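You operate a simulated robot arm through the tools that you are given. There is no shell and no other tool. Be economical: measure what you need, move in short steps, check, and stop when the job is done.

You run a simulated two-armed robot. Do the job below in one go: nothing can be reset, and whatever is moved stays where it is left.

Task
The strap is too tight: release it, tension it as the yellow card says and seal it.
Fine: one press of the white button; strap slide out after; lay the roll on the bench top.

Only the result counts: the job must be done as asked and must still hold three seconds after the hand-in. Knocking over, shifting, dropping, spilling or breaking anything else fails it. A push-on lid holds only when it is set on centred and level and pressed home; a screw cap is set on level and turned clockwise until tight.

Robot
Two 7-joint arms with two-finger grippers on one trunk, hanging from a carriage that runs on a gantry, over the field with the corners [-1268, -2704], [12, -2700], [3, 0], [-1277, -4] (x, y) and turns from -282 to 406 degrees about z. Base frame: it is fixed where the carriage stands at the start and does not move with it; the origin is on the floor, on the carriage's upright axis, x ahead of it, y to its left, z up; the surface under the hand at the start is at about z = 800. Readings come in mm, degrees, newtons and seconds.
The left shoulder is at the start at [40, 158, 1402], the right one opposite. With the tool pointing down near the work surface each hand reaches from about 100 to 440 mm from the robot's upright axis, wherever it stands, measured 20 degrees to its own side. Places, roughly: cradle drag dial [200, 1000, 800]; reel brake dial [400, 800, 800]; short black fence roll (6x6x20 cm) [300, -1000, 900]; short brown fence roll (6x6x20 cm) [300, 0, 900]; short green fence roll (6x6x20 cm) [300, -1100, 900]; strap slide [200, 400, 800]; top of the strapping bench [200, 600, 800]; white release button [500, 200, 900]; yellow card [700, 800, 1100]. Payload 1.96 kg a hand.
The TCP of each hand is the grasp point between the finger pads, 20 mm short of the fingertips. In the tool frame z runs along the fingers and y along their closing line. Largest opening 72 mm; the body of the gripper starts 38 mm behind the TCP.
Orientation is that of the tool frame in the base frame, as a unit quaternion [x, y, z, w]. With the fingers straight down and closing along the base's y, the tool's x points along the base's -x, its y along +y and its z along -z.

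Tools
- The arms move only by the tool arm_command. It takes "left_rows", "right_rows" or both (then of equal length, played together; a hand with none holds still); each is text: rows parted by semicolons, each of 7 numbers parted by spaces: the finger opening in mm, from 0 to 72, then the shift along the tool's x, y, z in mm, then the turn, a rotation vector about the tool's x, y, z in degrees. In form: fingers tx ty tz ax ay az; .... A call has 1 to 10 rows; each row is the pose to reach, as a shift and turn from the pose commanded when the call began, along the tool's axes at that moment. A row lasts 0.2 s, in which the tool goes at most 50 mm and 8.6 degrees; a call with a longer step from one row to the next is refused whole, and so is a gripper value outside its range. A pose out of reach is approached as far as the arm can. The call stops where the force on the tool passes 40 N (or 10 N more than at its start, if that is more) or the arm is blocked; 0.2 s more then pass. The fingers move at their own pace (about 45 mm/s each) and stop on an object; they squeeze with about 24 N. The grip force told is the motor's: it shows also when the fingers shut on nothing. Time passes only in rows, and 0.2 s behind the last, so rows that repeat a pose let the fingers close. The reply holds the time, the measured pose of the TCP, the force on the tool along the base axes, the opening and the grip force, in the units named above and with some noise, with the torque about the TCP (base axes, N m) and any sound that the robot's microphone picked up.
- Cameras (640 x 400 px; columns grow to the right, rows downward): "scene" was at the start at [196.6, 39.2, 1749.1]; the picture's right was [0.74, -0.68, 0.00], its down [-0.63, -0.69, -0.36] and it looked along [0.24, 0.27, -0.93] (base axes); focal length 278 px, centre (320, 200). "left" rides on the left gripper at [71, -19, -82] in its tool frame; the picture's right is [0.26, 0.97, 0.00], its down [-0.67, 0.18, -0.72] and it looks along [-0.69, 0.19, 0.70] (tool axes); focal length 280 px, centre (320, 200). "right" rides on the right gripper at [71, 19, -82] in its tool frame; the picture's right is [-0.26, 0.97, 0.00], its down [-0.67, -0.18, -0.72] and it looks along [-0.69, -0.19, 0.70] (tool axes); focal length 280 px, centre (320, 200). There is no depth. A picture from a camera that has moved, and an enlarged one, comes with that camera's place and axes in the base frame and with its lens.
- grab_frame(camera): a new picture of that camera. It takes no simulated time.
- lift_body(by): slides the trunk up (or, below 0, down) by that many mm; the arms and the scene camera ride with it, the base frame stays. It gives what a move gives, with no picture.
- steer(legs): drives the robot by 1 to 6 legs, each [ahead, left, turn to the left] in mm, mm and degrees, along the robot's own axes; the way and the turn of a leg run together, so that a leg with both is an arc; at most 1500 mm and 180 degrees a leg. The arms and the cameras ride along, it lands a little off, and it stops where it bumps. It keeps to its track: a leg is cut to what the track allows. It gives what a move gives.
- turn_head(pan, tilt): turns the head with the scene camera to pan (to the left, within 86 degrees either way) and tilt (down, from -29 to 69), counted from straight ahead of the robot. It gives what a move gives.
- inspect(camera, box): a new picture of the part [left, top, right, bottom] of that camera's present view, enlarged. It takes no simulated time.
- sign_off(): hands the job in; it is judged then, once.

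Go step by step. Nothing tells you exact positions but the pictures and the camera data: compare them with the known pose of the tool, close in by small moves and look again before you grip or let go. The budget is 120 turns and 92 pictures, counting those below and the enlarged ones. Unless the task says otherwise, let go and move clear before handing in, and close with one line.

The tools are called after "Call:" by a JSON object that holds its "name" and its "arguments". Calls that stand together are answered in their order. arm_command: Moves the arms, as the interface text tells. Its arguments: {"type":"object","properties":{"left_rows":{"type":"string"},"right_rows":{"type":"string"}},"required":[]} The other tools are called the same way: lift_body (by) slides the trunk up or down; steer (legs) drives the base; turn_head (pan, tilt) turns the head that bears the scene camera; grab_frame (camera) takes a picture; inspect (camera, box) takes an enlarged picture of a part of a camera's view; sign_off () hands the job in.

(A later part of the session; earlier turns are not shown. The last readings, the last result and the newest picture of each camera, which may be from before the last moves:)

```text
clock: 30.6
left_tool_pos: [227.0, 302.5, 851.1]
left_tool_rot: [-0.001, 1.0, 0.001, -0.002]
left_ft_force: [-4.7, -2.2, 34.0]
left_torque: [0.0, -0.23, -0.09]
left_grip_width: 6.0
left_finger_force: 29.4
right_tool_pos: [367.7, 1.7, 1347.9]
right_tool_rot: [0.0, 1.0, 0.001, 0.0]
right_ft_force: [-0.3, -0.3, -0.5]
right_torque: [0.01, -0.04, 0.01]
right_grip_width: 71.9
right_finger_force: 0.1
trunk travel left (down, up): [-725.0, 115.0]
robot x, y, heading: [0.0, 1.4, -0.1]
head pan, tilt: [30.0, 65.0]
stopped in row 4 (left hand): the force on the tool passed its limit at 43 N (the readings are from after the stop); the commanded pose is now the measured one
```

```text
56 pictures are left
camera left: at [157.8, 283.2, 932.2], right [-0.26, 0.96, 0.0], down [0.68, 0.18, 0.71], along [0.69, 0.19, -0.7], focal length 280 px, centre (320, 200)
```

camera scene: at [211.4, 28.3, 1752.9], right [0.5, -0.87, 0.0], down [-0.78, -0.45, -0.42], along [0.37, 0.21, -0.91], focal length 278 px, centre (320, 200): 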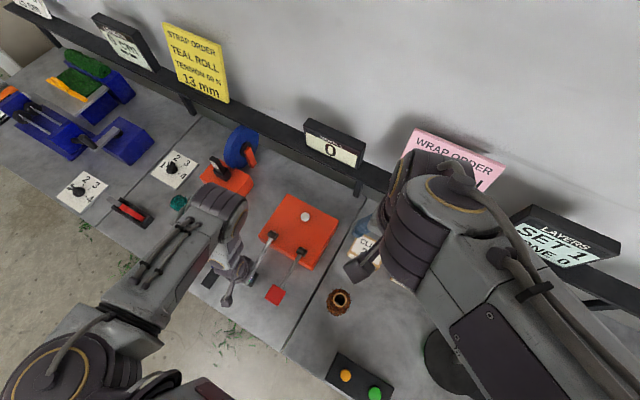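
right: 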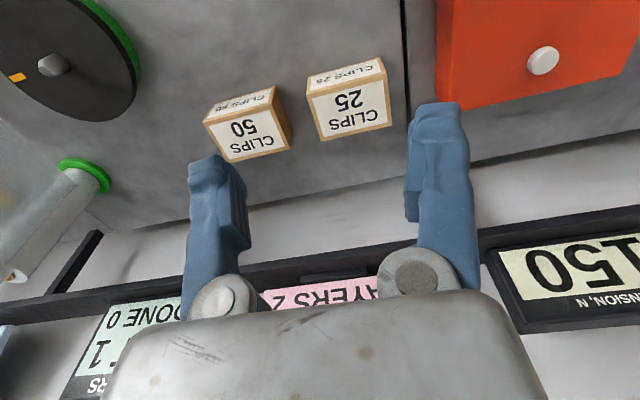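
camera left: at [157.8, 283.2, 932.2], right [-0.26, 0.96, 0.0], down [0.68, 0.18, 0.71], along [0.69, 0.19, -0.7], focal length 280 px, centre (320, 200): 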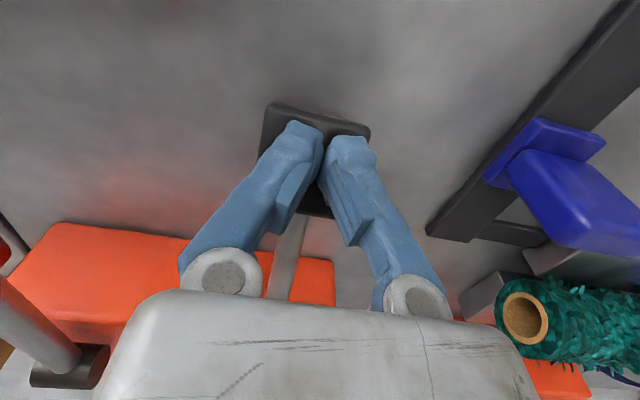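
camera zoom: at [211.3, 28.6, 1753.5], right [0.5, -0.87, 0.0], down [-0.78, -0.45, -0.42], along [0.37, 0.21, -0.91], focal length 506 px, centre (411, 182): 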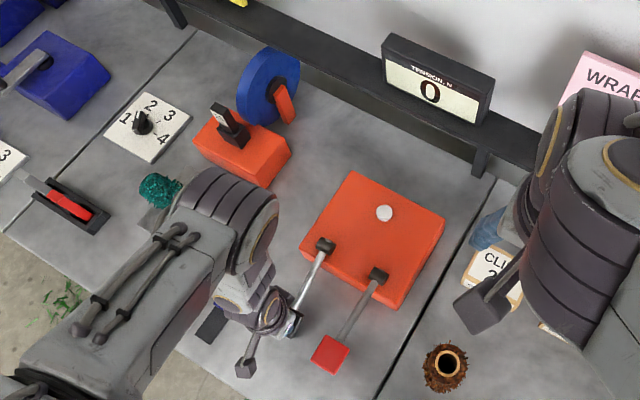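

I'll repeat the lift with legal steps.

Call:
{"name": "arm_command", "arguments": {"left_rows": "0 0 0 -10 0 0 0; 0 0 0 -25 0 0 0; 0 0 0 -45 0 0 0; 0 0 0 -70 0 0 0; 0 20 20 -100 0 0 0; 0 40 40 -130 0 0 0; 0 60 60 -150 0 0 0"}}

Call:
{"name": "inspect", "arguments": {"camera": "left", "box": [120, 0, 560, 275]}}

Call:
{"name": "inspect", "arguments": {"camera": "scene", "box": [170, 100, 370, 320]}}

```text
clock: 32.2
left_tool_pos: [169.0, 362.8, 1000.1]
left_tool_rot: [-0.001, 1.0, 0.001, -0.002]
left_ft_force: [-0.6, -0.8, 0.5]
left_torque: [0.0, 0.01, 0.01]
left_grip_width: 0.0
left_finger_force: 30.1
right_tool_pos: [366.6, 1.5, 1347.4]
right_tool_rot: [0.0, 1.0, 0.0, 0.0]
right_ft_force: [0.1, 0.3, 0.0]
right_torque: [0.01, -0.01, -0.03]
right_grip_width: 71.7
right_finger_force: 0.1
trunk travel left (down, up): [-725.0, 115.0]
robot x, y, heading: [-1.8, -3.2, 0.1]
head pan, tilt: [30.0, 65.0]
```

```text
1.45 times, centred on (340, 138) of left
camera zoom: at [98.5, 341.9, 1081.9], right [-0.26, 0.96, 0.0], down [0.68, 0.18, 0.71], along [0.69, 0.19, -0.7], focal length 408 px, centre (291, 291)
```

zoom: 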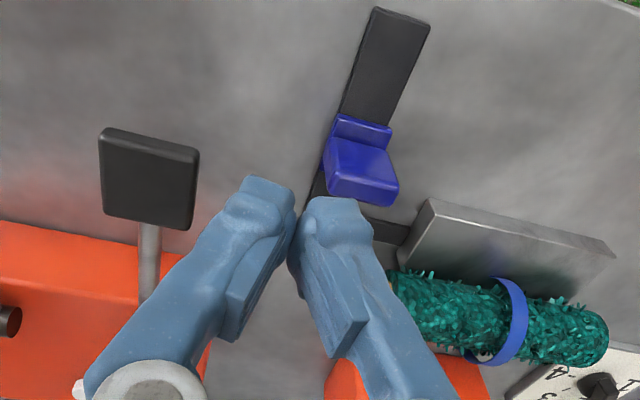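

```text
1.82 times, centred on (270, 210) of scene
camera zoom: at [211.3, 28.2, 1752.8], right [0.5, -0.87, 0.0], down [-0.79, -0.45, -0.42], along [0.37, 0.21, -0.91], focal length 506 px, centre (411, 182)
```

zoom: 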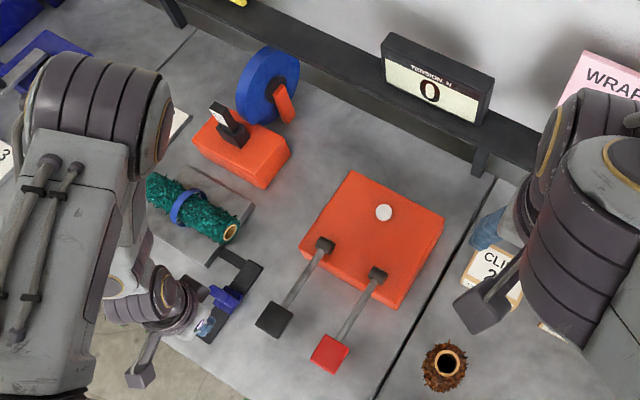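

Tension still 0 and the strap loop is slack; the black lever sprang back up. I may have not completed the stroke, so I'll press again slower and further, watching the force.

Call:
{"name": "arm_command", "arguments": {"left_rows": "0 -30 -30 30 0 0 0; 0 -60 -60 60 0 0 0; 0 -60 -60 85 0 0 0; 0 -60 -60 100 0 0 0; 0 -60 -60 115 0 0 0; 0 -60 -60 125 0 0 0; 0 -60 -60 133 0 0 0; 0 -60 -60 139 0 0 0"}}

Call:
{"name": "arm_command", "arguments": {"left_rows": "0 0 0 2 0 0 0; 0 0 0 4 0 0 0; 0 0 0 6 0 0 0; 0 0 0 8 0 0 0; 0 0 0 10 0 0 0; 0 0 0 12 0 0 0"}}

Call:
{"name": "arm_command", "arguments": {"left_rows": "0 0 0 2 0 0 0; 0 0 0 4 0 0 0; 0 0 0 6 0 0 0; 0 0 0 8 0 0 0"}}

```text
refused: row 1 steps farther than a row can; nothing moved
```

```text
clock: 33.6
left_tool_pos: [168.2, 361.9, 988.1]
left_tool_rot: [-0.001, 1.0, 0.002, -0.001]
left_ft_force: [-0.1, 0.1, -0.9]
left_torque: [-0.01, -0.01, -0.02]
left_grip_width: 0.1
left_finger_force: 29.8
right_tool_pos: [368.6, 1.3, 1347.7]
right_tool_rot: [0.0, 1.0, 0.0, -0.001]
right_ft_force: [0.7, -0.7, -0.3]
right_torque: [-0.01, 0.01, 0.0]
right_grip_width: 72.0
right_finger_force: 0.2
trunk travel left (down, up): [-725.0, 115.0]
robot x, y, heading: [0.8, -0.7, 0.1]
head pan, tilt: [30.0, 65.0]
```

```text
clock: 34.6
left_tool_pos: [167.0, 362.0, 979.6]
left_tool_rot: [-0.001, 1.0, 0.0, -0.002]
left_ft_force: [-0.8, 0.5, 0.5]
left_torque: [0.0, -0.01, -0.04]
left_grip_width: 0.0
left_finger_force: 29.9
right_tool_pos: [368.4, 1.6, 1347.7]
right_tool_rot: [0.0, 1.0, 0.0, 0.0]
right_ft_force: [-0.7, 1.0, 0.2]
right_torque: [0.01, -0.03, 0.02]
right_grip_width: 72.1
right_finger_force: 0.0
trunk travel left (down, up): [-725.0, 115.0]
robot x, y, heading: [-3.0, -1.2, -0.0]
head pan, tilt: [30.0, 65.0]
```

The step was slightly too long; redo with shorter steps, first to just contact.

Call:
{"name": "arm_command", "arguments": {"left_rows": "0 -20 -20 10 0 0 0; 0 -40 -40 20 0 0 0; 0 -61 -60 30 0 0 0; 0 -61 -60 55 0 0 0; 0 -61 -60 75 0 0 0; 0 -61 -60 90 0 0 0; 0 -61 -60 100 0 0 0; 0 -61 -60 105 0 0 0"}}

```text
clock: 36.4
left_tool_pos: [228.6, 302.1, 875.0]
left_tool_rot: [-0.001, 1.0, 0.001, -0.002]
left_ft_force: [0.6, -1.1, 2.6]
left_torque: [-0.02, -0.04, 0.0]
left_grip_width: 5.7
left_finger_force: 29.7
right_tool_pos: [368.2, 1.6, 1347.2]
right_tool_rot: [0.0, 1.0, -0.001, 0.0]
right_ft_force: [-0.7, 0.0, 0.0]
right_torque: [-0.01, -0.01, -0.01]
right_grip_width: 72.1
right_finger_force: 0.1
trunk travel left (down, up): [-725.0, 115.0]
robot x, y, heading: [-0.2, -2.1, -0.3]
head pan, tilt: [30.0, 65.0]
```

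Call:
{"name": "arm_command", "arguments": {"left_rows": "0 0 0 3 0 0 0; 0 0 0 6 0 0 0; 0 0 0 9 0 0 0; 0 0 0 12 0 0 0; 0 0 0 15 0 0 0; 0 0 0 17 0 0 0"}}

Call:
{"name": "arm_command", "arguments": {"left_rows": "0 0 0 2 0 0 0; 0 0 0 4 0 0 0; 0 0 0 6 0 0 0; 0 0 0 8 0 0 0; 0 0 0 10 0 0 0"}}

Call:
{"name": "arm_command", "arguments": {"left_rows": "0 0 0 2 0 0 0; 0 0 0 4 0 0 0; 0 0 0 6 0 0 0; 0 0 0 8 0 0 0; 0 0 0 10 0 0 0"}}

```text
clock: 37.8
left_tool_pos: [228.3, 301.6, 857.0]
left_tool_rot: [-0.001, 1.0, 0.001, -0.001]
left_ft_force: [0.2, -0.9, 3.2]
left_torque: [0.02, -0.04, -0.01]
left_grip_width: 6.0
left_finger_force: 29.3
right_tool_pos: [367.8, 2.1, 1346.0]
right_tool_rot: [0.0, 1.0, -0.001, 0.001]
right_ft_force: [0.0, 0.2, 0.1]
right_torque: [0.0, -0.01, -0.03]
right_grip_width: 72.2
right_finger_force: 0.1
trunk travel left (down, up): [-725.0, 115.0]
robot x, y, heading: [2.6, -1.7, -0.0]
head pan, tilt: [30.0, 65.0]
```

```text
clock: 38.9
left_tool_pos: [228.3, 303.2, 850.6]
left_tool_rot: [-0.001, 1.0, 0.001, -0.002]
left_ft_force: [-4.0, -3.5, 41.1]
left_torque: [0.04, -0.24, -0.24]
left_grip_width: 6.0
left_finger_force: 29.4
right_tool_pos: [367.4, 2.8, 1348.5]
right_tool_rot: [0.0, 1.0, 0.0, -0.001]
right_ft_force: [0.0, -0.8, -0.4]
right_torque: [-0.01, -0.02, -0.02]
right_grip_width: 72.0
right_finger_force: 0.1
trunk travel left (down, up): [-725.0, 115.0]
robot x, y, heading: [1.1, 1.1, 0.1]
head pan, tilt: [30.0, 65.0]
stopped in row 5 (left hand): the force on the tool passed its limit at 46 N (the readings are from after the stop); the commanded pose is now the measured one
```

```text
clock: 39.2
left_tool_pos: [229.1, 303.3, 849.2]
left_tool_rot: [-0.002, 1.0, -0.001, -0.002]
left_ft_force: [-6.6, -3.0, 50.3]
left_torque: [0.09, -0.27, -0.31]
left_grip_width: 5.9
left_finger_force: 29.5
right_tool_pos: [368.1, 2.6, 1347.6]
right_tool_rot: [0.0, 1.0, 0.0, 0.001]
right_ft_force: [-0.4, 0.5, 0.9]
right_torque: [0.04, 0.01, 0.0]
right_grip_width: 72.2
right_finger_force: 0.0
trunk travel left (down, up): [-725.0, 115.0]
robot x, y, heading: [-1.5, 3.7, 0.1]
head pan, tilt: [30.0, 65.0]
stopped in row 1 (left hand): the force on the tool passed its limit at 58 N (the readings are from after the stop); the commanded pose is now the measured one
```

The black lever is at a hard stop with no click. Something else must be engaged first, likely the strap slide; I'll lift off and look at it closely.

Call:
{"name": "arm_command", "arguments": {"left_rows": "0 0 0 -10 0 0 0; 0 0 0 -30 0 0 0; 0 0 0 -60 0 0 0; 0 20 20 -90 0 0 0; 0 40 50 -110 0 0 0; 0 60 80 -120 0 0 0; 0 80 100 -130 0 0 0"}}

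Call:
{"name": "grab_frame", "arguments": {"camera": "left"}}

Call:
{"name": "inspect", "arguments": {"camera": "scene", "box": [150, 170, 310, 310]}}

```text
clock: 40.8
left_tool_pos: [147.1, 400.7, 979.3]
left_tool_rot: [0.0, 1.0, 0.0, -0.002]
left_ft_force: [0.8, -0.5, -0.4]
left_torque: [0.03, -0.03, 0.0]
left_grip_width: 0.2
left_finger_force: 29.7
right_tool_pos: [368.6, 2.9, 1347.0]
right_tool_rot: [0.0, 1.0, 0.0, 0.0]
right_ft_force: [-0.2, -0.5, 0.0]
right_torque: [0.01, 0.0, 0.02]
right_grip_width: 71.8
right_finger_force: 0.0
trunk travel left (down, up): [-725.0, 115.0]
robot x, y, heading: [-0.4, 1.6, 0.1]
head pan, tilt: [30.0, 65.0]
```

```text
53 pictures are left
camera left: at [78.3, 381.6, 1061.2], right [-0.26, 0.96, 0.0], down [0.68, 0.18, 0.71], along [0.69, 0.19, -0.7], focal length 280 px, centre (320, 200)
```

left: 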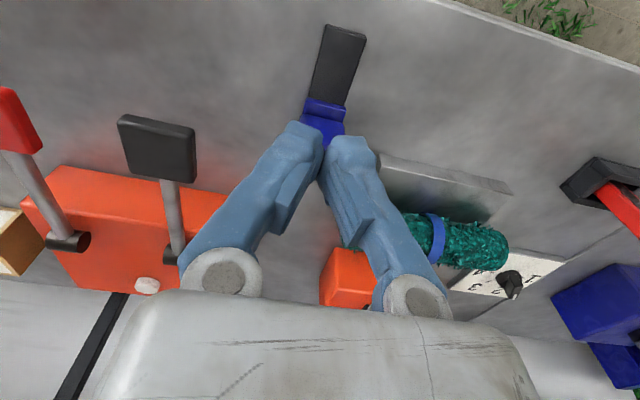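

```text
2.86 times, centred on (230, 240) of scene
camera zoom: at [211.1, 28.1, 1752.9], right [0.5, -0.87, 0.0], down [-0.79, -0.45, -0.42], along [0.37, 0.21, -0.91], focal length 795 px, centre (577, 86)
```

zoom: 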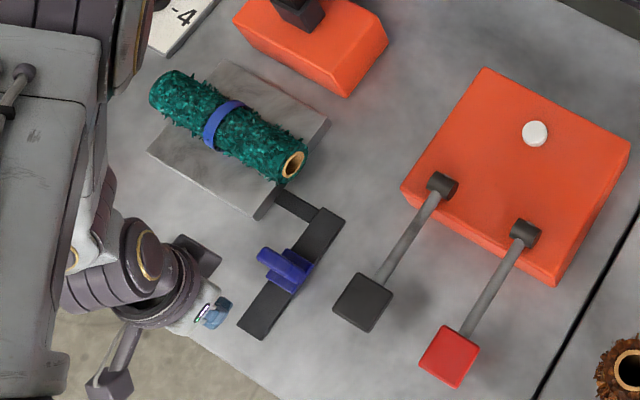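

The slide carriage sits mid-rail at about [216,418] on a rail running x 148–297. I'll place the closed fingers behind it (toward me) and nudge it inward gently to see whether it is fully in.

Call:
{"name": "arm_command", "arguments": {"left_rows": "0 -15 9 40 0 0 0; 0 -25 18 80 0 0 0; 0 -25 18 110 0 0 0; 0 -25 18 128 0 0 0; 0 -25 18 134 0 0 0"}}

Call:
{"name": "grab_frame", "arguments": {"camera": "left"}}

```text
clock: 42.0
left_tool_pos: [171.5, 420.4, 844.6]
left_tool_rot: [-0.001, 1.0, 0.0, -0.002]
left_ft_force: [0.7, 0.6, -0.4]
left_torque: [0.0, 0.01, 0.0]
left_grip_width: 0.0
left_finger_force: 29.3
right_tool_pos: [367.6, 1.0, 1347.3]
right_tool_rot: [0.001, 1.0, 0.0, 0.0]
right_ft_force: [-1.7, 0.2, -0.4]
right_torque: [-0.04, -0.01, -0.02]
right_grip_width: 71.9
right_finger_force: 0.1
trunk travel left (down, up): [-725.0, 115.0]
robot x, y, heading: [1.9, 0.4, 0.2]
head pan, tilt: [30.0, 65.0]
```

```text
51 pictures are left
camera left: at [102.9, 399.8, 926.7], right [-0.26, 0.96, 0.0], down [0.68, 0.18, 0.71], along [0.69, 0.19, -0.7], focal length 280 px, centre (320, 200)
```

left: 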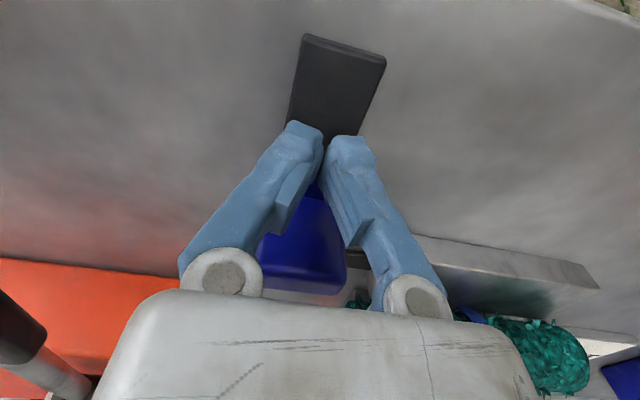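

Call:
{"name": "arm_command", "arguments": {"left_rows": "0 -8 0 0 0 0 0; 0 -14 0 0 0 0 0; 0 -18 0 0 0 0 0; 0 -22 0 0 0 0 0; 0 -26 0 0 0 0 0; 0 -30 0 0 0 0 0; 0 -34 0 0 0 0 0"}}

Call:
{"name": "inspect", "arguments": {"camera": "scene", "box": [150, 170, 310, 310]}}

```text
clock: 43.8
left_tool_pos: [193.3, 419.7, 843.9]
left_tool_rot: [-0.003, 1.0, 0.0, -0.013]
left_ft_force: [-16.1, -3.7, 6.0]
left_torque: [-0.03, 0.08, -0.05]
left_grip_width: 6.0
left_finger_force: 29.4
right_tool_pos: [364.7, 1.1, 1346.9]
right_tool_rot: [-0.002, 1.0, -0.001, -0.002]
right_ft_force: [0.1, -0.1, -0.6]
right_torque: [-0.04, -0.01, -0.01]
right_grip_width: 72.1
right_finger_force: 0.0
trunk travel left (down, up): [-725.0, 115.0]
robot x, y, heading: [0.2, -1.0, 0.4]
head pan, tilt: [30.0, 65.0]
stopped in row 7 (left hand): the force on the tool passed its limit at 41 N (the readings are from after the stop); the commanded pose is now the measured one
```

```text
2.86 times, centred on (230, 240) of scene
camera zoom: at [208.9, 28.3, 1752.2], right [0.5, -0.87, 0.0], down [-0.79, -0.45, -0.42], along [0.36, 0.21, -0.91], focal length 795 px, centre (577, 86)
```

zoom: 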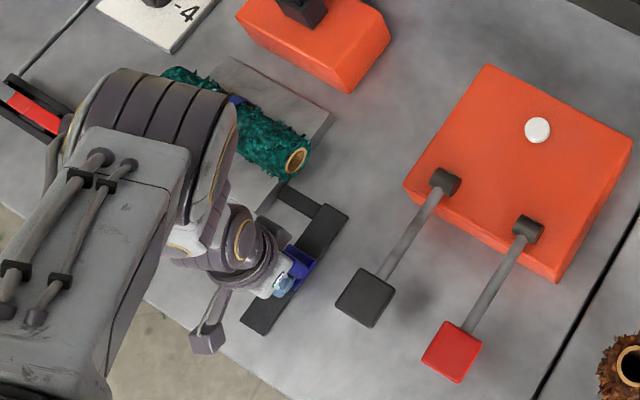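

The slide is against its inner stop, so it is already in. The first lever strokes may just take up slack; I'll back off and compare the strap loop.

Call:
{"name": "arm_command", "arguments": {"left_rows": "0 10 0 0 0 0 0; 0 20 0 -20 0 0 0; 0 25 0 -60 0 0 0; 0 25 0 -105 0 0 0"}}

Call:
{"name": "inspect", "arguments": {"camera": "left", "box": [330, 100, 570, 300]}}

Call:
{"name": "inspect", "arguments": {"camera": "scene", "box": [150, 110, 370, 300]}}

```text
clock: 44.8
left_tool_pos: [177.7, 420.4, 951.8]
left_tool_rot: [-0.003, 1.0, 0.0, -0.008]
left_ft_force: [-0.6, -0.4, -0.6]
left_torque: [-0.02, -0.01, -0.01]
left_grip_width: 0.0
left_finger_force: 29.5
right_tool_pos: [367.1, 2.5, 1347.8]
right_tool_rot: [0.0, 1.0, 0.0, 0.0]
right_ft_force: [-0.2, 0.1, -0.5]
right_torque: [0.0, -0.01, -0.01]
right_grip_width: 72.1
right_finger_force: 0.1
trunk travel left (down, up): [-725.0, 115.0]
robot x, y, heading: [4.0, -2.0, 0.3]
head pan, tilt: [30.0, 65.0]
```

```text
2.00 times, centred on (450, 200) of left
camera zoom: at [110.1, 399.6, 1034.3], right [-0.27, 0.96, 0.0], down [0.68, 0.19, 0.71], along [0.68, 0.19, -0.71], focal length 561 px, centre (60, 200)
```

zoom: 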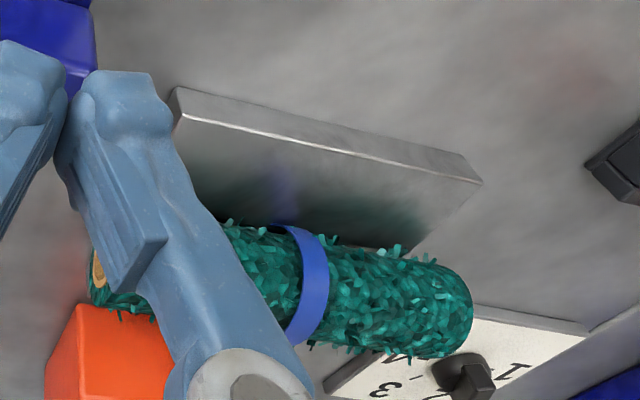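

```text
2.11 times, centred on (260, 205) of scene
camera zoom: at [210.6, 28.3, 1752.8], right [0.5, -0.87, 0.0], down [-0.78, -0.45, -0.42], along [0.37, 0.21, -0.91], focal length 586 px, centre (446, 190)
```

zoom: 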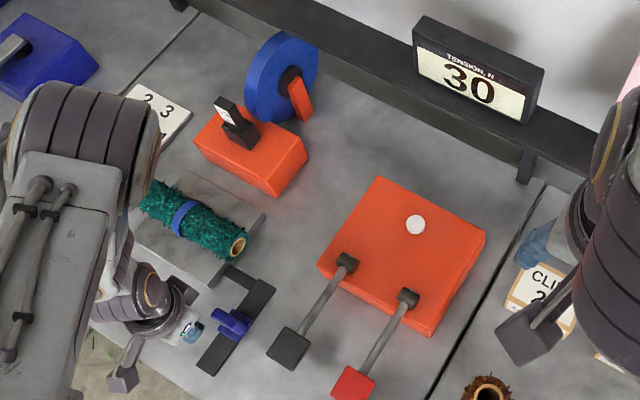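

Tension now reads 30 N: the first stroke took up slack, the second added 30. One more full black stroke should give 60 N.

Call:
{"name": "arm_command", "arguments": {"left_rows": "0 -15 -40 0 0 0 0; 0 -35 -80 0 0 0 0; 0 -51 -118 0 0 0 0; 0 -51 -118 30 0 0 0; 0 -51 -118 55 0 0 0; 0 -51 -118 70 0 0 0; 0 -51 -118 80 0 0 0; 0 -51 -118 88 0 0 0; 0 -51 -118 94 0 0 0; 0 -51 -118 98 0 0 0"}}

Call:
{"name": "arm_command", "arguments": {"left_rows": "0 0 0 2 0 0 0; 0 0 0 4 0 0 0; 0 0 0 6 0 0 0; 0 0 0 8 0 0 0; 0 0 0 10 0 0 0"}}

```text
clock: 47.0
left_tool_pos: [228.5, 302.5, 851.9]
left_tool_rot: [-0.002, 1.0, 0.0, -0.008]
left_ft_force: [-1.0, -0.1, 12.9]
left_torque: [0.05, -0.07, -0.05]
left_grip_width: 6.0
left_finger_force: 29.5
right_tool_pos: [367.7, -0.1, 1348.1]
right_tool_rot: [-0.001, 1.0, -0.001, 0.0]
right_ft_force: [-0.1, 0.1, 0.1]
right_torque: [0.03, 0.05, 0.02]
right_grip_width: 71.9
right_finger_force: 0.1
trunk travel left (down, up): [-725.0, 115.0]
robot x, y, heading: [-6.3, -0.8, 0.1]
head pan, tilt: [30.0, 65.0]
```

```text
clock: 47.4
left_tool_pos: [228.8, 302.2, 851.4]
left_tool_rot: [-0.002, 1.0, 0.0, -0.008]
left_ft_force: [-4.8, -2.9, 39.0]
left_torque: [0.03, -0.18, -0.11]
left_grip_width: 5.9
left_finger_force: 30.0
right_tool_pos: [368.1, 2.6, 1347.2]
right_tool_rot: [-0.001, 1.0, 0.0, 0.0]
right_ft_force: [-0.5, -0.3, -0.1]
right_torque: [-0.02, 0.0, 0.0]
right_grip_width: 72.0
right_finger_force: 0.1
trunk travel left (down, up): [-725.0, 115.0]
robot x, y, heading: [-2.4, -0.5, -0.2]
head pan, tilt: [30.0, 65.0]
stopped in row 2 (left hand): the force on the tool passed its limit at 45 N (the readings are from after the stop); the commanded pose is now the measured one
```

Full stroke reached. Lift straight off fully and read the display.

Call:
{"name": "arm_command", "arguments": {"left_rows": "0 0 0 -15 0 0 0; 0 0 0 -35 0 0 0; 0 0 0 -60 0 0 0; 0 0 0 -90 0 0 0; 0 0 0 -130 0 0 0; 0 0 0 -130 0 0 0"}}

Call:
{"name": "inspect", "arguments": {"camera": "scene", "box": [240, 100, 370, 310]}}

```text
clock: 48.8
left_tool_pos: [230.1, 302.3, 980.9]
left_tool_rot: [-0.001, 1.0, -0.002, -0.007]
left_ft_force: [0.7, -0.2, -0.7]
left_torque: [0.03, -0.02, 0.01]
left_grip_width: 0.0
left_finger_force: 29.4
right_tool_pos: [367.1, 1.9, 1347.1]
right_tool_rot: [-0.001, 1.0, 0.0, 0.0]
right_ft_force: [-0.6, 0.2, -0.6]
right_torque: [-0.05, 0.0, -0.01]
right_grip_width: 72.0
right_finger_force: 0.1
trunk travel left (down, up): [-725.0, 115.0]
robot x, y, heading: [0.6, 0.5, 0.2]
head pan, tilt: [30.0, 65.0]
```

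```text
1.90 times, centred on (305, 205) of scene
camera zoom: at [210.6, 28.2, 1752.9], right [0.5, -0.87, 0.0], down [-0.78, -0.45, -0.42], along [0.37, 0.21, -0.91], focal length 530 px, centre (349, 190)
```

zoom: 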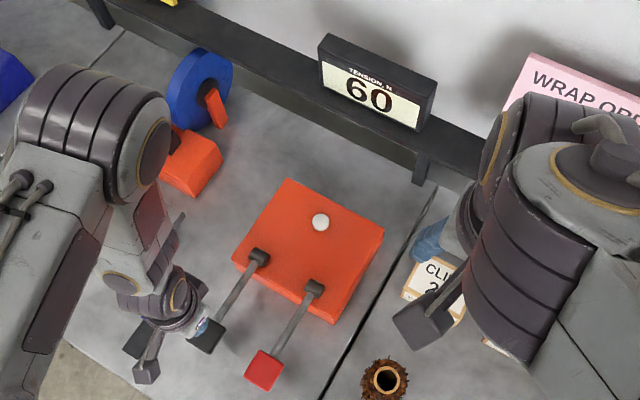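

60 N. Now move over to the red sealing lever and check alignment.

Call:
{"name": "arm_command", "arguments": {"left_rows": "0 0 -40 0 0 0 0; 0 0 -80 0 0 0 0; 0 0 -111 0 0 0 0; 0 0 -111 25 0 0 0"}}

Call:
{"name": "grab_frame", "arguments": {"camera": "left"}}

```text
clock: 49.8
left_tool_pos: [231.2, 189.9, 954.9]
left_tool_rot: [-0.002, 1.0, -0.002, -0.008]
left_ft_force: [0.0, 0.2, 0.0]
left_torque: [-0.01, 0.02, 0.03]
left_grip_width: 0.2
left_finger_force: 29.4
right_tool_pos: [367.8, 2.4, 1347.2]
right_tool_rot: [-0.001, 1.0, 0.0, 0.0]
right_ft_force: [-0.2, 0.7, 0.6]
right_torque: [0.01, -0.01, 0.01]
right_grip_width: 72.1
right_finger_force: 0.0
trunk travel left (down, up): [-725.0, 115.0]
robot x, y, heading: [-2.0, 2.4, -0.1]
head pan, tilt: [30.0, 65.0]
```

```text
46 pictures are left
camera left: at [162.3, 170.1, 1037.4], right [-0.27, 0.96, 0.0], down [0.68, 0.19, 0.7], along [0.68, 0.19, -0.71], focal length 280 px, centre (320, 200)
```

left: 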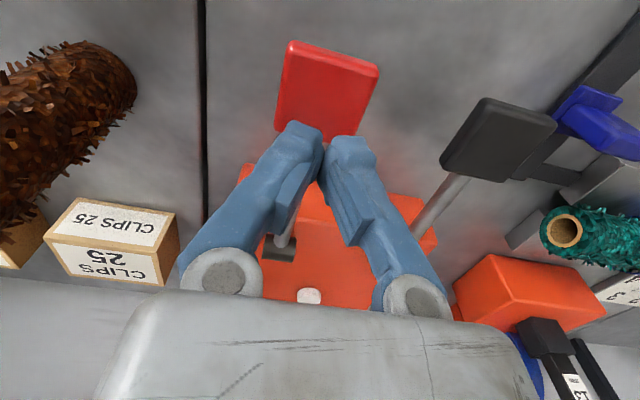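

Aligned on the red handle at about [227,192]. Press down a full stroke.

Call:
{"name": "arm_command", "arguments": {"left_rows": "0 2 2 30 0 0 0; 0 2 2 55 0 0 0; 0 2 2 70 0 0 0; 0 2 2 80 0 0 0; 0 2 2 88 0 0 0; 0 2 2 94 0 0 0; 0 2 2 99 0 0 0; 0 2 2 102 0 0 0; 0 2 2 105 0 0 0; 0 2 2 108 0 0 0"}}

```text
clock: 51.9
left_tool_pos: [227.9, 191.7, 850.2]
left_tool_rot: [-0.002, 1.0, -0.001, -0.009]
left_ft_force: [-4.2, -0.5, 40.2]
left_torque: [-0.03, -0.24, 0.02]
left_grip_width: 6.1
left_finger_force: 29.6
right_tool_pos: [367.5, 1.9, 1347.6]
right_tool_rot: [-0.002, 1.0, 0.0, 0.0]
right_ft_force: [-0.2, 0.1, -1.0]
right_torque: [0.01, 0.02, -0.02]
right_grip_width: 71.6
right_finger_force: 0.0
trunk travel left (down, up): [-725.0, 115.0]
robot x, y, heading: [-1.8, -1.5, 0.1]
head pan, tilt: [30.0, 65.0]
stopped in row 10 (left hand): the force on the tool passed its limit at 49 N (the readings are from after the stop); the commanded pose is now the measured one
```

Full stroke on the red lever. Lift off and see the result.

Call:
{"name": "arm_command", "arguments": {"left_rows": "0 0 0 -15 0 0 0; 0 0 0 -35 0 0 0; 0 0 0 -60 0 0 0; 0 0 0 -90 0 0 0; 0 0 0 -130 0 0 0; 0 20 40 -130 0 0 0; 0 40 80 -130 0 0 0; 0 60 120 -130 0 0 0; 0 80 160 -130 0 0 0; 0 80 200 -130 0 0 0"}}

Call:
{"name": "inspect", "arguments": {"camera": "scene", "box": [160, 100, 370, 310]}}

Call:
{"name": "grab_frame", "arguments": {"camera": "left"}}

```text
clock: 54.1
left_tool_pos: [148.9, 392.3, 980.9]
left_tool_rot: [-0.002, 1.0, -0.001, -0.007]
left_ft_force: [-0.4, -0.5, 0.4]
left_torque: [0.01, -0.01, 0.02]
left_grip_width: 0.1
left_finger_force: 29.6
right_tool_pos: [367.2, 1.7, 1348.0]
right_tool_rot: [-0.001, 1.0, 0.0, 0.001]
right_ft_force: [0.1, -0.5, 0.4]
right_torque: [-0.02, -0.02, 0.0]
right_grip_width: 72.1
right_finger_force: 0.1
trunk travel left (down, up): [-725.0, 115.0]
robot x, y, heading: [-2.6, -1.8, -0.1]
head pan, tilt: [30.0, 65.0]
```

```text
1.90 times, centred on (265, 205) of scene
camera zoom: at [210.5, 28.2, 1752.9], right [0.5, -0.87, 0.0], down [-0.78, -0.45, -0.42], along [0.37, 0.21, -0.91], focal length 530 px, centre (425, 190)
```

zoom: 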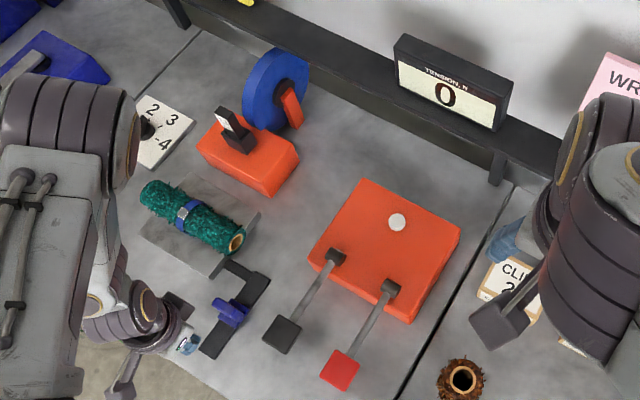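

```text
44 pictures are left
camera left: at [79.9, 371.7, 1062.1], right [-0.27, 0.96, 0.0], down [0.69, 0.19, 0.7], along [0.68, 0.19, -0.71], focal length 280 px, centre (320, 200)
```

left: 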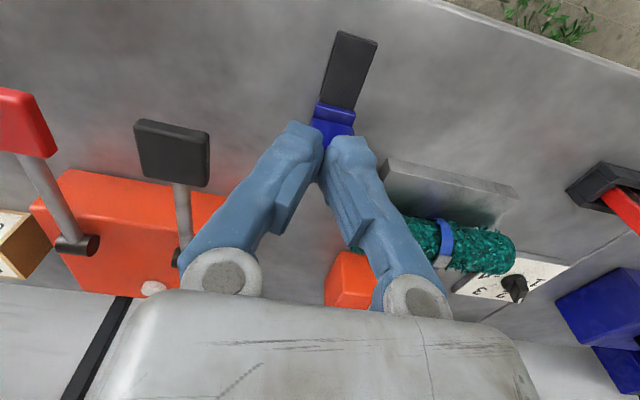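

The seal clip is on the strap around the teal roll and the gauge released to 0. Now the slide: I'll lower closed fingers on its far side and pull it outward (toward me).

Call:
{"name": "arm_command", "arguments": {"left_rows": "0 -35 8 5 0 0 0; 0 -70 16 10 0 0 0; 0 -110 26 20 0 0 0; 0 -110 26 60 0 0 0; 0 -110 26 95 0 0 0; 0 -110 26 115 0 0 0; 0 -110 26 128 0 0 0; 0 -110 26 135 0 0 0"}}

Call:
{"name": "grab_frame", "arguments": {"camera": "left"}}

Call:
{"name": "inspect", "arguments": {"camera": "scene", "box": [150, 170, 310, 310]}}

```text
clock: 55.9
left_tool_pos: [255.1, 415.9, 842.5]
left_tool_rot: [-0.002, 1.0, -0.002, -0.008]
left_ft_force: [-0.3, 0.6, -0.8]
left_torque: [0.0, -0.01, -0.04]
left_grip_width: 0.0
left_finger_force: 29.7
right_tool_pos: [367.0, 1.4, 1346.4]
right_tool_rot: [-0.001, 1.0, 0.0, 0.0]
right_ft_force: [0.0, 0.9, -0.5]
right_torque: [-0.02, -0.01, 0.02]
right_grip_width: 71.9
right_finger_force: 0.0
trunk travel left (down, up): [-725.0, 115.0]
robot x, y, heading: [-0.6, 0.7, 0.1]
head pan, tilt: [30.0, 65.0]
```

```text
43 pictures are left
camera left: at [186.9, 397.1, 924.7], right [-0.27, 0.96, 0.0], down [0.69, 0.19, 0.7], along [0.68, 0.19, -0.71], focal length 280 px, centre (320, 200)
```

left: 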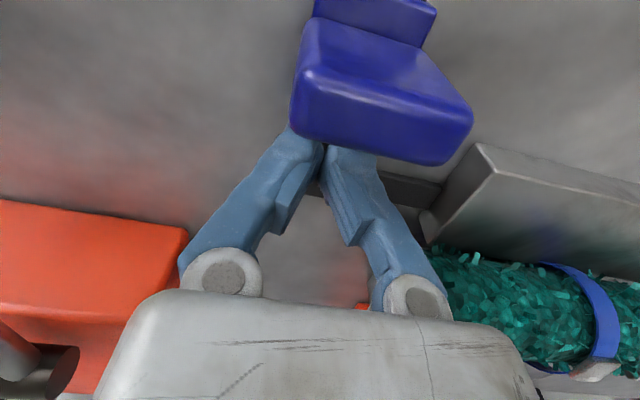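

```text
2.86 times, centred on (230, 240) of scene
camera zoom: at [210.5, 28.1, 1752.9], right [0.5, -0.87, 0.0], down [-0.78, -0.45, -0.42], along [0.37, 0.21, -0.91], focal length 795 px, centre (577, 86)
```

zoom: 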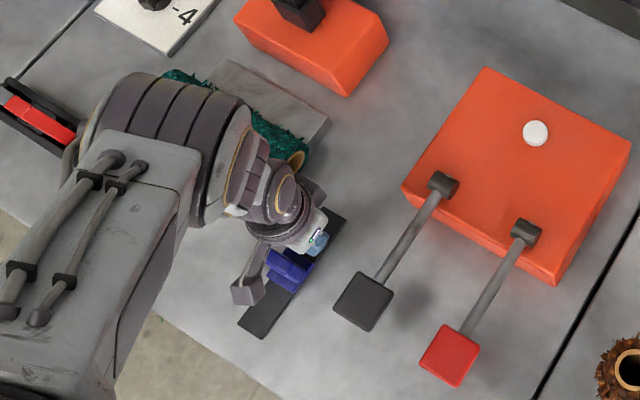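

Fingers are on the far side of the handle; now pull outward in steps.

Call:
{"name": "arm_command", "arguments": {"left_rows": "0 4 8 0 0 0 0; 0 14 8 0 0 0 0; 0 24 8 0 0 0 0; 0 32 8 0 0 0 0; 0 40 8 0 0 0 0; 0 48 8 0 0 0 0; 0 56 8 0 0 0 0; 0 64 8 0 0 0 0; 0 72 8 0 0 0 0; 0 80 8 0 0 0 0"}}

Call:
{"name": "inspect", "arguments": {"camera": "scene", "box": [150, 170, 310, 310]}}

```text
clock: 58.1
left_tool_pos: [175.5, 424.9, 844.2]
left_tool_rot: [-0.002, 1.0, -0.002, -0.009]
left_ft_force: [1.9, -0.3, -0.6]
left_torque: [0.0, -0.02, 0.0]
left_grip_width: 6.0
left_finger_force: 29.6
right_tool_pos: [367.2, 0.3, 1348.5]
right_tool_rot: [0.0, 1.0, -0.001, 0.0]
right_ft_force: [-0.2, 0.7, -0.1]
right_torque: [0.01, -0.05, -0.02]
right_grip_width: 72.0
right_finger_force: 0.0
trunk travel left (down, up): [-725.0, 115.0]
robot x, y, heading: [-0.0, -1.0, 0.1]
head pan, tilt: [30.0, 65.0]
```

```text
2.86 times, centred on (230, 240) of scene
camera zoom: at [210.6, 28.1, 1752.9], right [0.5, -0.87, 0.0], down [-0.78, -0.45, -0.42], along [0.37, 0.21, -0.91], focal length 795 px, centre (577, 86)
```

zoom: 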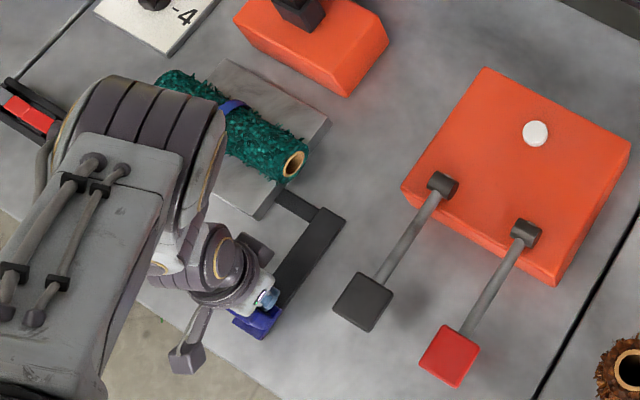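

It slides freely; pull on until it meets its stop.

Call:
{"name": "arm_command", "arguments": {"left_rows": "0 4 0 0 0 0 0; 0 8 0 0 0 0 0; 0 12 0 0 0 0 0; 0 16 0 0 0 0 0; 0 20 0 0 0 0 0; 0 24 0 0 0 0 0; 0 28 0 0 0 0 0; 0 32 0 0 0 0 0"}}

```text
clock: 59.1
left_tool_pos: [175.8, 423.8, 845.1]
left_tool_rot: [0.001, 1.0, -0.003, 0.003]
left_ft_force: [15.9, 4.6, -4.4]
left_torque: [-0.15, -0.24, -0.02]
left_grip_width: 5.9
left_finger_force: 30.1
right_tool_pos: [370.9, 1.5, 1347.6]
right_tool_rot: [0.0, 1.0, 0.001, 0.001]
right_ft_force: [-0.2, -0.2, -0.4]
right_torque: [-0.01, 0.01, -0.03]
right_grip_width: 72.2
right_finger_force: 0.1
trunk travel left (down, up): [-725.0, 115.0]
robot x, y, heading: [-0.5, 2.4, -0.1]
head pan, tilt: [30.0, 65.0]
stopped in row 4 (left hand): the force on the tool passed its limit at 42 N (the readings are from after the stop); the commanded pose is now the measured one
```

The slide is fully out at its stop. Next: raise the hand, open it, and swing toward the roll with the fingers turned to close across its diameter (along x).

Call:
{"name": "arm_command", "arguments": {"left_rows": "0 -4 0 -20 0 0 0; 0 -4 0 -60 0 0 0; 20 -4 0 -105 0 0 0; 40 -4 0 -150 0 0 0; 72 -4 0 -195 0 0 0; 72 -4 0 -240 0 0 0; 72 -4 0 -285 0 0 0; 72 -4 0 -330 0 0 0; 72 -4 0 -360 0 0 0"}}

Call:
{"name": "arm_command", "arguments": {"left_rows": "72 -14 6 0 0 0 -8.5; 72 -28 12 0 0 0 -17; 72 -42 18 0 0 0 -25.5; 72 -56 24 0 0 0 -34; 72 -70 30 0 0 0 -42.5; 72 -84 36 0 0 0 -51; 72 -98 42 0 0 0 -59.5; 72 -112 48 0 0 0 -68; 72 -120 54 0 0 0 -76.5; 72 -120 56 0 0 0 -85"}}

Call:
{"name": "grab_frame", "arguments": {"camera": "scene"}}

```text
clock: 61.1
left_tool_pos: [173.0, 424.9, 1205.5]
left_tool_rot: [-0.002, 1.0, -0.002, -0.002]
left_ft_force: [-0.3, 0.0, 0.2]
left_torque: [0.04, 0.0, 0.01]
left_grip_width: 71.9
left_finger_force: 0.0
right_tool_pos: [367.0, 2.1, 1347.8]
right_tool_rot: [0.0, 1.0, 0.0, 0.0]
right_ft_force: [1.0, -0.2, 0.3]
right_torque: [0.0, 0.0, 0.01]
right_grip_width: 72.1
right_finger_force: 0.2
trunk travel left (down, up): [-725.0, 115.0]
robot x, y, heading: [0.7, -0.6, 0.4]
head pan, tilt: [30.0, 65.0]
```

```text
clock: 63.3
left_tool_pos: [292.9, 481.0, 1202.2]
left_tool_rot: [-0.677, 0.736, 0.0, -0.002]
left_ft_force: [0.4, 0.1, -0.4]
left_torque: [0.0, 0.03, 0.0]
left_grip_width: 72.2
left_finger_force: 0.0
right_tool_pos: [368.2, 1.9, 1347.9]
right_tool_rot: [0.0, 1.0, 0.0, 0.0]
right_ft_force: [-0.3, -0.2, 0.2]
right_torque: [-0.01, -0.01, 0.0]
right_grip_width: 71.9
right_finger_force: 0.0
trunk travel left (down, up): [-725.0, 115.0]
robot x, y, heading: [-1.6, -2.3, 0.1]
head pan, tilt: [30.0, 65.0]
```

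```text
40 pictures are left
camera scene: at [211.0, 28.0, 1752.9], right [0.5, -0.87, 0.0], down [-0.79, -0.45, -0.42], along [0.37, 0.21, -0.91], focal length 278 px, centre (320, 200)
```

scene: 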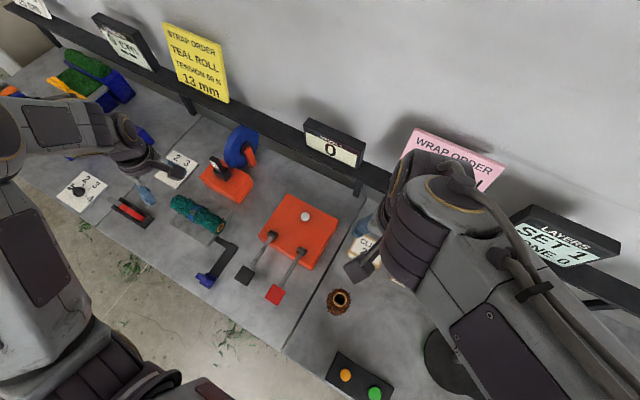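

Good posture. Lower the trunk and view the roll.

Call:
{"name": "lift_body", "arguments": {"by": -200}}

Call:
{"name": "grab_frame", "arguments": {"camera": "left"}}

Call:
{"name": "inspect", "arguments": {"camera": "scene", "box": [60, 120, 320, 320]}}

```text
clock: 65.5
left_tool_pos: [295.0, 481.6, 1003.8]
left_tool_rot: [-0.676, 0.737, 0.0, -0.002]
left_ft_force: [-0.1, -0.6, -0.1]
left_torque: [-0.01, -0.02, -0.03]
left_grip_width: 71.8
left_finger_force: 0.1
right_tool_pos: [367.0, 1.0, 1147.3]
right_tool_rot: [0.0, 1.0, 0.0, 0.0]
right_ft_force: [-0.5, -0.5, 0.6]
right_torque: [0.0, -0.01, -0.02]
right_grip_width: 72.0
right_finger_force: 0.0
trunk travel left (down, up): [-525.0, 315.0]
robot x, y, heading: [-1.4, 1.0, -0.2]
head pan, tilt: [30.0, 65.0]
```

```text
39 pictures are left
camera left: at [308.2, 408.8, 1085.2], right [-0.98, -0.18, 0.0], down [-0.12, 0.69, 0.71], along [-0.13, 0.7, -0.7], focal length 280 px, centre (320, 200)
```

left: 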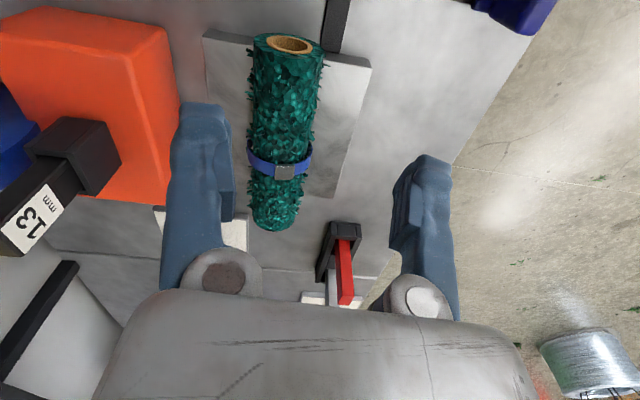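

```text
2.00 times, centred on (190, 220) of scene
camera zoom: at [211.0, 28.0, 1552.9], right [0.5, -0.87, 0.0], down [-0.78, -0.45, -0.42], along [0.37, 0.21, -0.91], focal length 557 px, centre (580, 160)
```

zoom: 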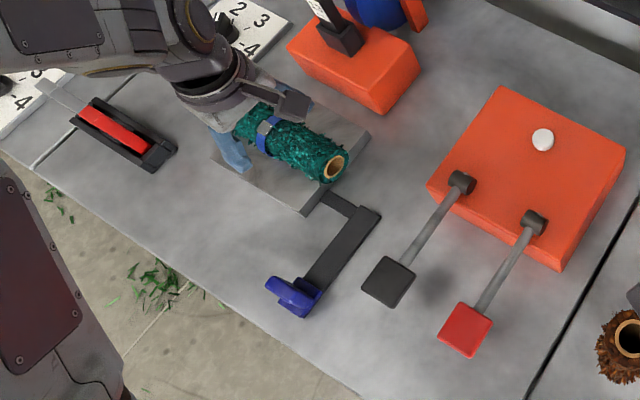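

Strap and seal are at the roll's middle (y≈581); roll axis is about x=317, z=843. I'll line up at y≈558, beside the strap, above the roll.

Call:
{"name": "arm_command", "arguments": {"left_rows": "72 -38 -8 5 0 0 -2.5; 72 -77.6 -15.3 15 0 0 -5; 72 -77.6 -15.3 35 0 0 -5; 72 -77.6 -15.3 50 0 0 -5; 72 -77.6 -15.3 50 0 0 -5"}}

Call:
{"name": "grab_frame", "arguments": {"camera": "left"}}

Call:
{"name": "inspect", "arguments": {"camera": "scene", "box": [60, 120, 320, 320]}}

```text
clock: 66.7
left_tool_pos: [315.5, 555.4, 953.1]
left_tool_rot: [0.708, -0.706, 0.001, 0.003]
left_ft_force: [0.6, 0.5, 0.9]
left_torque: [0.01, -0.01, 0.01]
left_grip_width: 72.0
left_finger_force: 0.1
right_tool_pos: [369.0, 0.3, 1147.2]
right_tool_rot: [-0.001, 1.0, 0.0, 0.0]
right_ft_force: [0.3, -0.7, 0.0]
right_torque: [0.01, -0.01, -0.01]
right_grip_width: 72.0
right_finger_force: 0.0
trunk travel left (down, up): [-525.0, 315.0]
robot x, y, heading: [-1.4, -0.2, -0.3]
head pan, tilt: [30.0, 65.0]
```

```text
37 pictures are left
camera left: at [336.1, 485.9, 1035.3], right [-0.96, -0.26, 0.0], down [-0.18, 0.68, 0.71], along [-0.19, 0.69, -0.7], focal length 280 px, centre (320, 200)
```

left: 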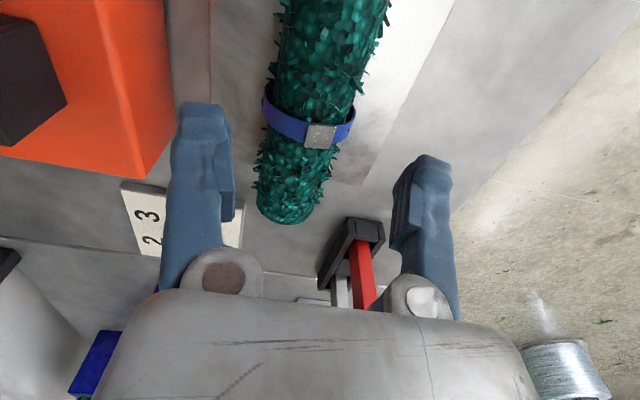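

```text
2.00 times, centred on (190, 220) of scene
camera zoom: at [211.0, 28.0, 1552.9], right [0.5, -0.87, 0.0], down [-0.79, -0.45, -0.42], along [0.37, 0.21, -0.91], focal length 557 px, centre (580, 160)
```

zoom: 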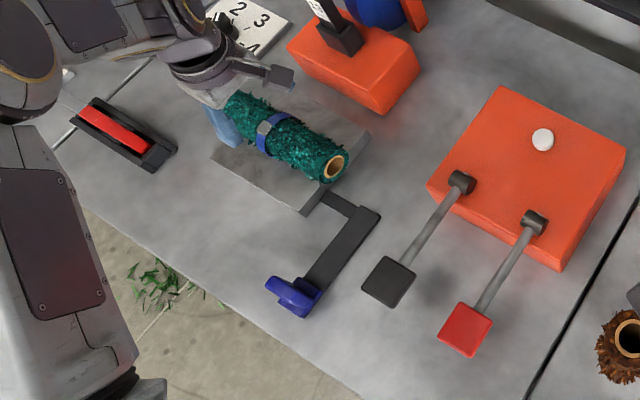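

Alignment looks right (axis x≈316). Descend around the roll to grip height.

Call:
{"name": "arm_command", "arguments": {"left_rows": "72 0 0 30 0 0 0; 72 0 0 60 0 0 0; 72 0 0 80 0 0 0; 72 0 0 95 0 0 0; 72 0 0 105 0 0 0; 72 0 0 107 0 0 0"}}

Call:
{"name": "grab_frame", "arguments": {"camera": "left"}}

Call:
{"name": "inspect", "arguments": {"camera": "scene", "box": [60, 120, 320, 320]}}

```text
clock: 68.1
left_tool_pos: [314.5, 555.5, 845.2]
left_tool_rot: [0.707, -0.707, 0.001, 0.003]
left_ft_force: [-0.1, -0.4, -0.5]
left_torque: [0.0, -0.02, 0.01]
left_grip_width: 72.1
left_finger_force: 0.1
right_tool_pos: [367.6, 1.0, 1147.3]
right_tool_rot: [0.0, 1.0, 0.0, 0.001]
right_ft_force: [0.8, 1.1, 1.0]
right_torque: [0.0, 0.0, -0.01]
right_grip_width: 72.1
right_finger_force: 0.0
trunk travel left (down, up): [-525.0, 315.0]
robot x, y, heading: [1.2, 1.7, -0.1]
head pan, tilt: [30.0, 65.0]
```

```text
35 pictures are left
camera left: at [335.6, 485.6, 927.3], right [-0.96, -0.26, 0.0], down [-0.18, 0.68, 0.71], along [-0.19, 0.69, -0.7], focal length 280 px, centre (320, 200)
```

left: 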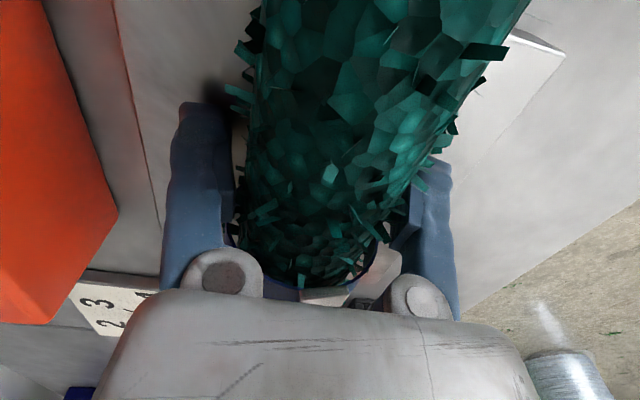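

```text
2.00 times, centred on (190, 220) of scene
camera zoom: at [211.0, 28.0, 1552.9], right [0.5, -0.87, 0.0], down [-0.79, -0.45, -0.42], along [0.37, 0.21, -0.91], focal length 557 px, centre (580, 160)
```

zoom: 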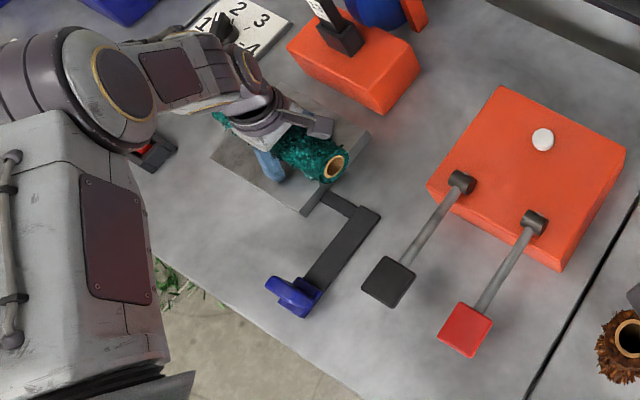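

Fingers straddle the roll without contact. Close the grip.

Call:
{"name": "arm_command", "arguments": {"left_rows": "50 0 0 0 0 0 0; 40 0 0 0 0 0 0; 30 0 0 0 0 0 0; 30 0 0 0 0 0 0; 30 0 0 0 0 0 0"}}

```text
clock: 69.3
left_tool_pos: [315.4, 557.1, 845.8]
left_tool_rot: [0.708, -0.706, 0.0, 0.003]
left_ft_force: [2.7, -0.6, 2.1]
left_torque: [0.07, -0.03, -0.01]
left_grip_width: 64.0
left_finger_force: 23.5
right_tool_pos: [368.2, 1.1, 1146.6]
right_tool_rot: [0.0, 1.0, 0.0, 0.0]
right_ft_force: [-0.7, 0.7, 0.5]
right_torque: [-0.01, -0.01, -0.04]
right_grip_width: 72.2
right_finger_force: 0.0
trunk travel left (down, up): [-525.0, 315.0]
robot x, y, heading: [1.8, -1.6, -0.0]
head pan, tilt: [30.0, 65.0]
```

Gripped at 64 mm width. Lift slowly and check it comes level.

Call:
{"name": "arm_command", "arguments": {"left_rows": "30 0 0 -6 0 0 0; 30 0 0 -15 0 0 0; 30 0 0 -30 0 0 0; 30 0 0 -45 0 0 0; 30 0 0 -60 0 0 0"}}

Call:
{"name": "inspect", "arguments": {"camera": "scene", "box": [60, 120, 320, 320]}}

```text
clock: 70.5
left_tool_pos: [314.5, 557.6, 905.6]
left_tool_rot: [0.707, -0.707, 0.0, 0.002]
left_ft_force: [-0.2, -0.4, -0.7]
left_torque: [-0.03, -0.02, 0.02]
left_grip_width: 63.7
left_finger_force: 24.3
right_tool_pos: [366.9, 1.3, 1147.2]
right_tool_rot: [0.0, 1.0, -0.001, 0.0]
right_ft_force: [-0.9, 0.6, -0.8]
right_torque: [-0.02, -0.01, 0.01]
right_grip_width: 72.0
right_finger_force: 0.1
trunk travel left (down, up): [-525.0, 315.0]
robot x, y, heading: [-0.2, 1.3, -0.3]
head pan, tilt: [30.0, 65.0]
```

```text
2.00 times, centred on (190, 220) of scene
camera zoom: at [210.9, 27.9, 1552.8], right [0.5, -0.87, 0.0], down [-0.79, -0.45, -0.42], along [0.37, 0.21, -0.91], focal length 557 px, centre (580, 160)
```

zoom: 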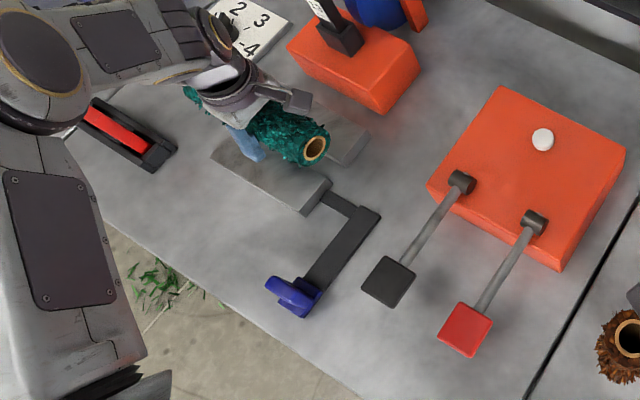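

The roll is up and level. Carry it toward the free bench strip in front of the cradle (x≈185).

Call:
{"name": "arm_command", "arguments": {"left_rows": "30 0 0 -12 0 0 0; 30 0 20 -15 0 0 0; 30 0 45 -15 0 0 0; 30 0 70 -15 0 0 0; 30 0 95 -15 0 0 0; 30 0 115 -15 0 0 0; 30 0 130 -15 0 0 0; 30 0 130 0 0 0 0; 30 0 130 20 0 0 0; 30 0 130 40 0 0 0"}}

Call:
{"name": "inspect", "arguments": {"camera": "scene", "box": [60, 120, 320, 320]}}

Call:
{"name": "grab_frame", "arguments": {"camera": "left"}}

```text
clock: 72.7
left_tool_pos: [185.9, 556.8, 866.3]
left_tool_rot: [0.708, -0.707, 0.0, 0.002]
left_ft_force: [0.3, 0.2, -1.9]
left_torque: [-0.07, -0.04, 0.01]
left_grip_width: 63.8
left_finger_force: 23.9
right_tool_pos: [368.0, 0.4, 1147.1]
right_tool_rot: [0.0, 1.0, -0.001, 0.0]
right_ft_force: [0.2, -0.3, -0.1]
right_torque: [0.02, 0.0, -0.01]
right_grip_width: 71.8
right_finger_force: 0.0
trunk travel left (down, up): [-525.0, 315.0]
robot x, y, heading: [1.3, -0.1, 0.0]
head pan, tilt: [30.0, 65.0]
```

```text
2.00 times, centred on (190, 220) of scene
camera zoom: at [210.9, 27.9, 1552.9], right [0.5, -0.87, 0.0], down [-0.79, -0.45, -0.42], along [0.37, 0.21, -0.91], focal length 557 px, centre (580, 160)
```

zoom: 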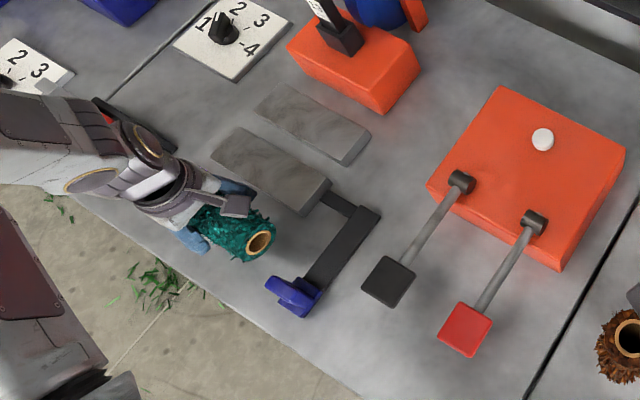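

```text
31 pictures are left
camera left: at [205.2, 485.6, 948.2], right [-0.96, -0.26, 0.0], down [-0.18, 0.68, 0.71], along [-0.19, 0.69, -0.7], focal length 280 px, centre (320, 200)
```

left: 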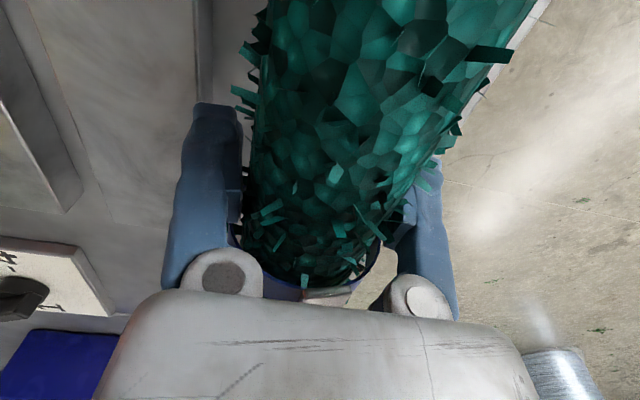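

Clear on both sides. Lower gently to the bench.

Call:
{"name": "arm_command", "arguments": {"left_rows": "30 0 0 8 0 0 0; 30 0 0 15 0 0 0; 30 0 0 20 0 0 0; 30 0 0 24 0 0 0; 30 0 0 27 0 0 0; 30 0 0 29 0 0 0"}}

```text
clock: 74.1
left_tool_pos: [184.9, 555.9, 837.4]
left_tool_rot: [0.707, -0.707, 0.0, 0.002]
left_ft_force: [-0.9, -0.1, -0.9]
left_torque: [-0.03, 0.01, 0.0]
left_grip_width: 63.6
left_finger_force: 23.9
right_tool_pos: [367.1, 1.5, 1147.0]
right_tool_rot: [-0.001, 1.0, 0.0, 0.0]
right_ft_force: [0.7, -0.3, 0.6]
right_torque: [-0.05, -0.02, 0.0]
right_grip_width: 71.9
right_finger_force: 0.0
trunk travel left (down, up): [-525.0, 315.0]
robot x, y, heading: [-2.4, 2.1, -0.1]
head pan, tilt: [30.0, 65.0]
```

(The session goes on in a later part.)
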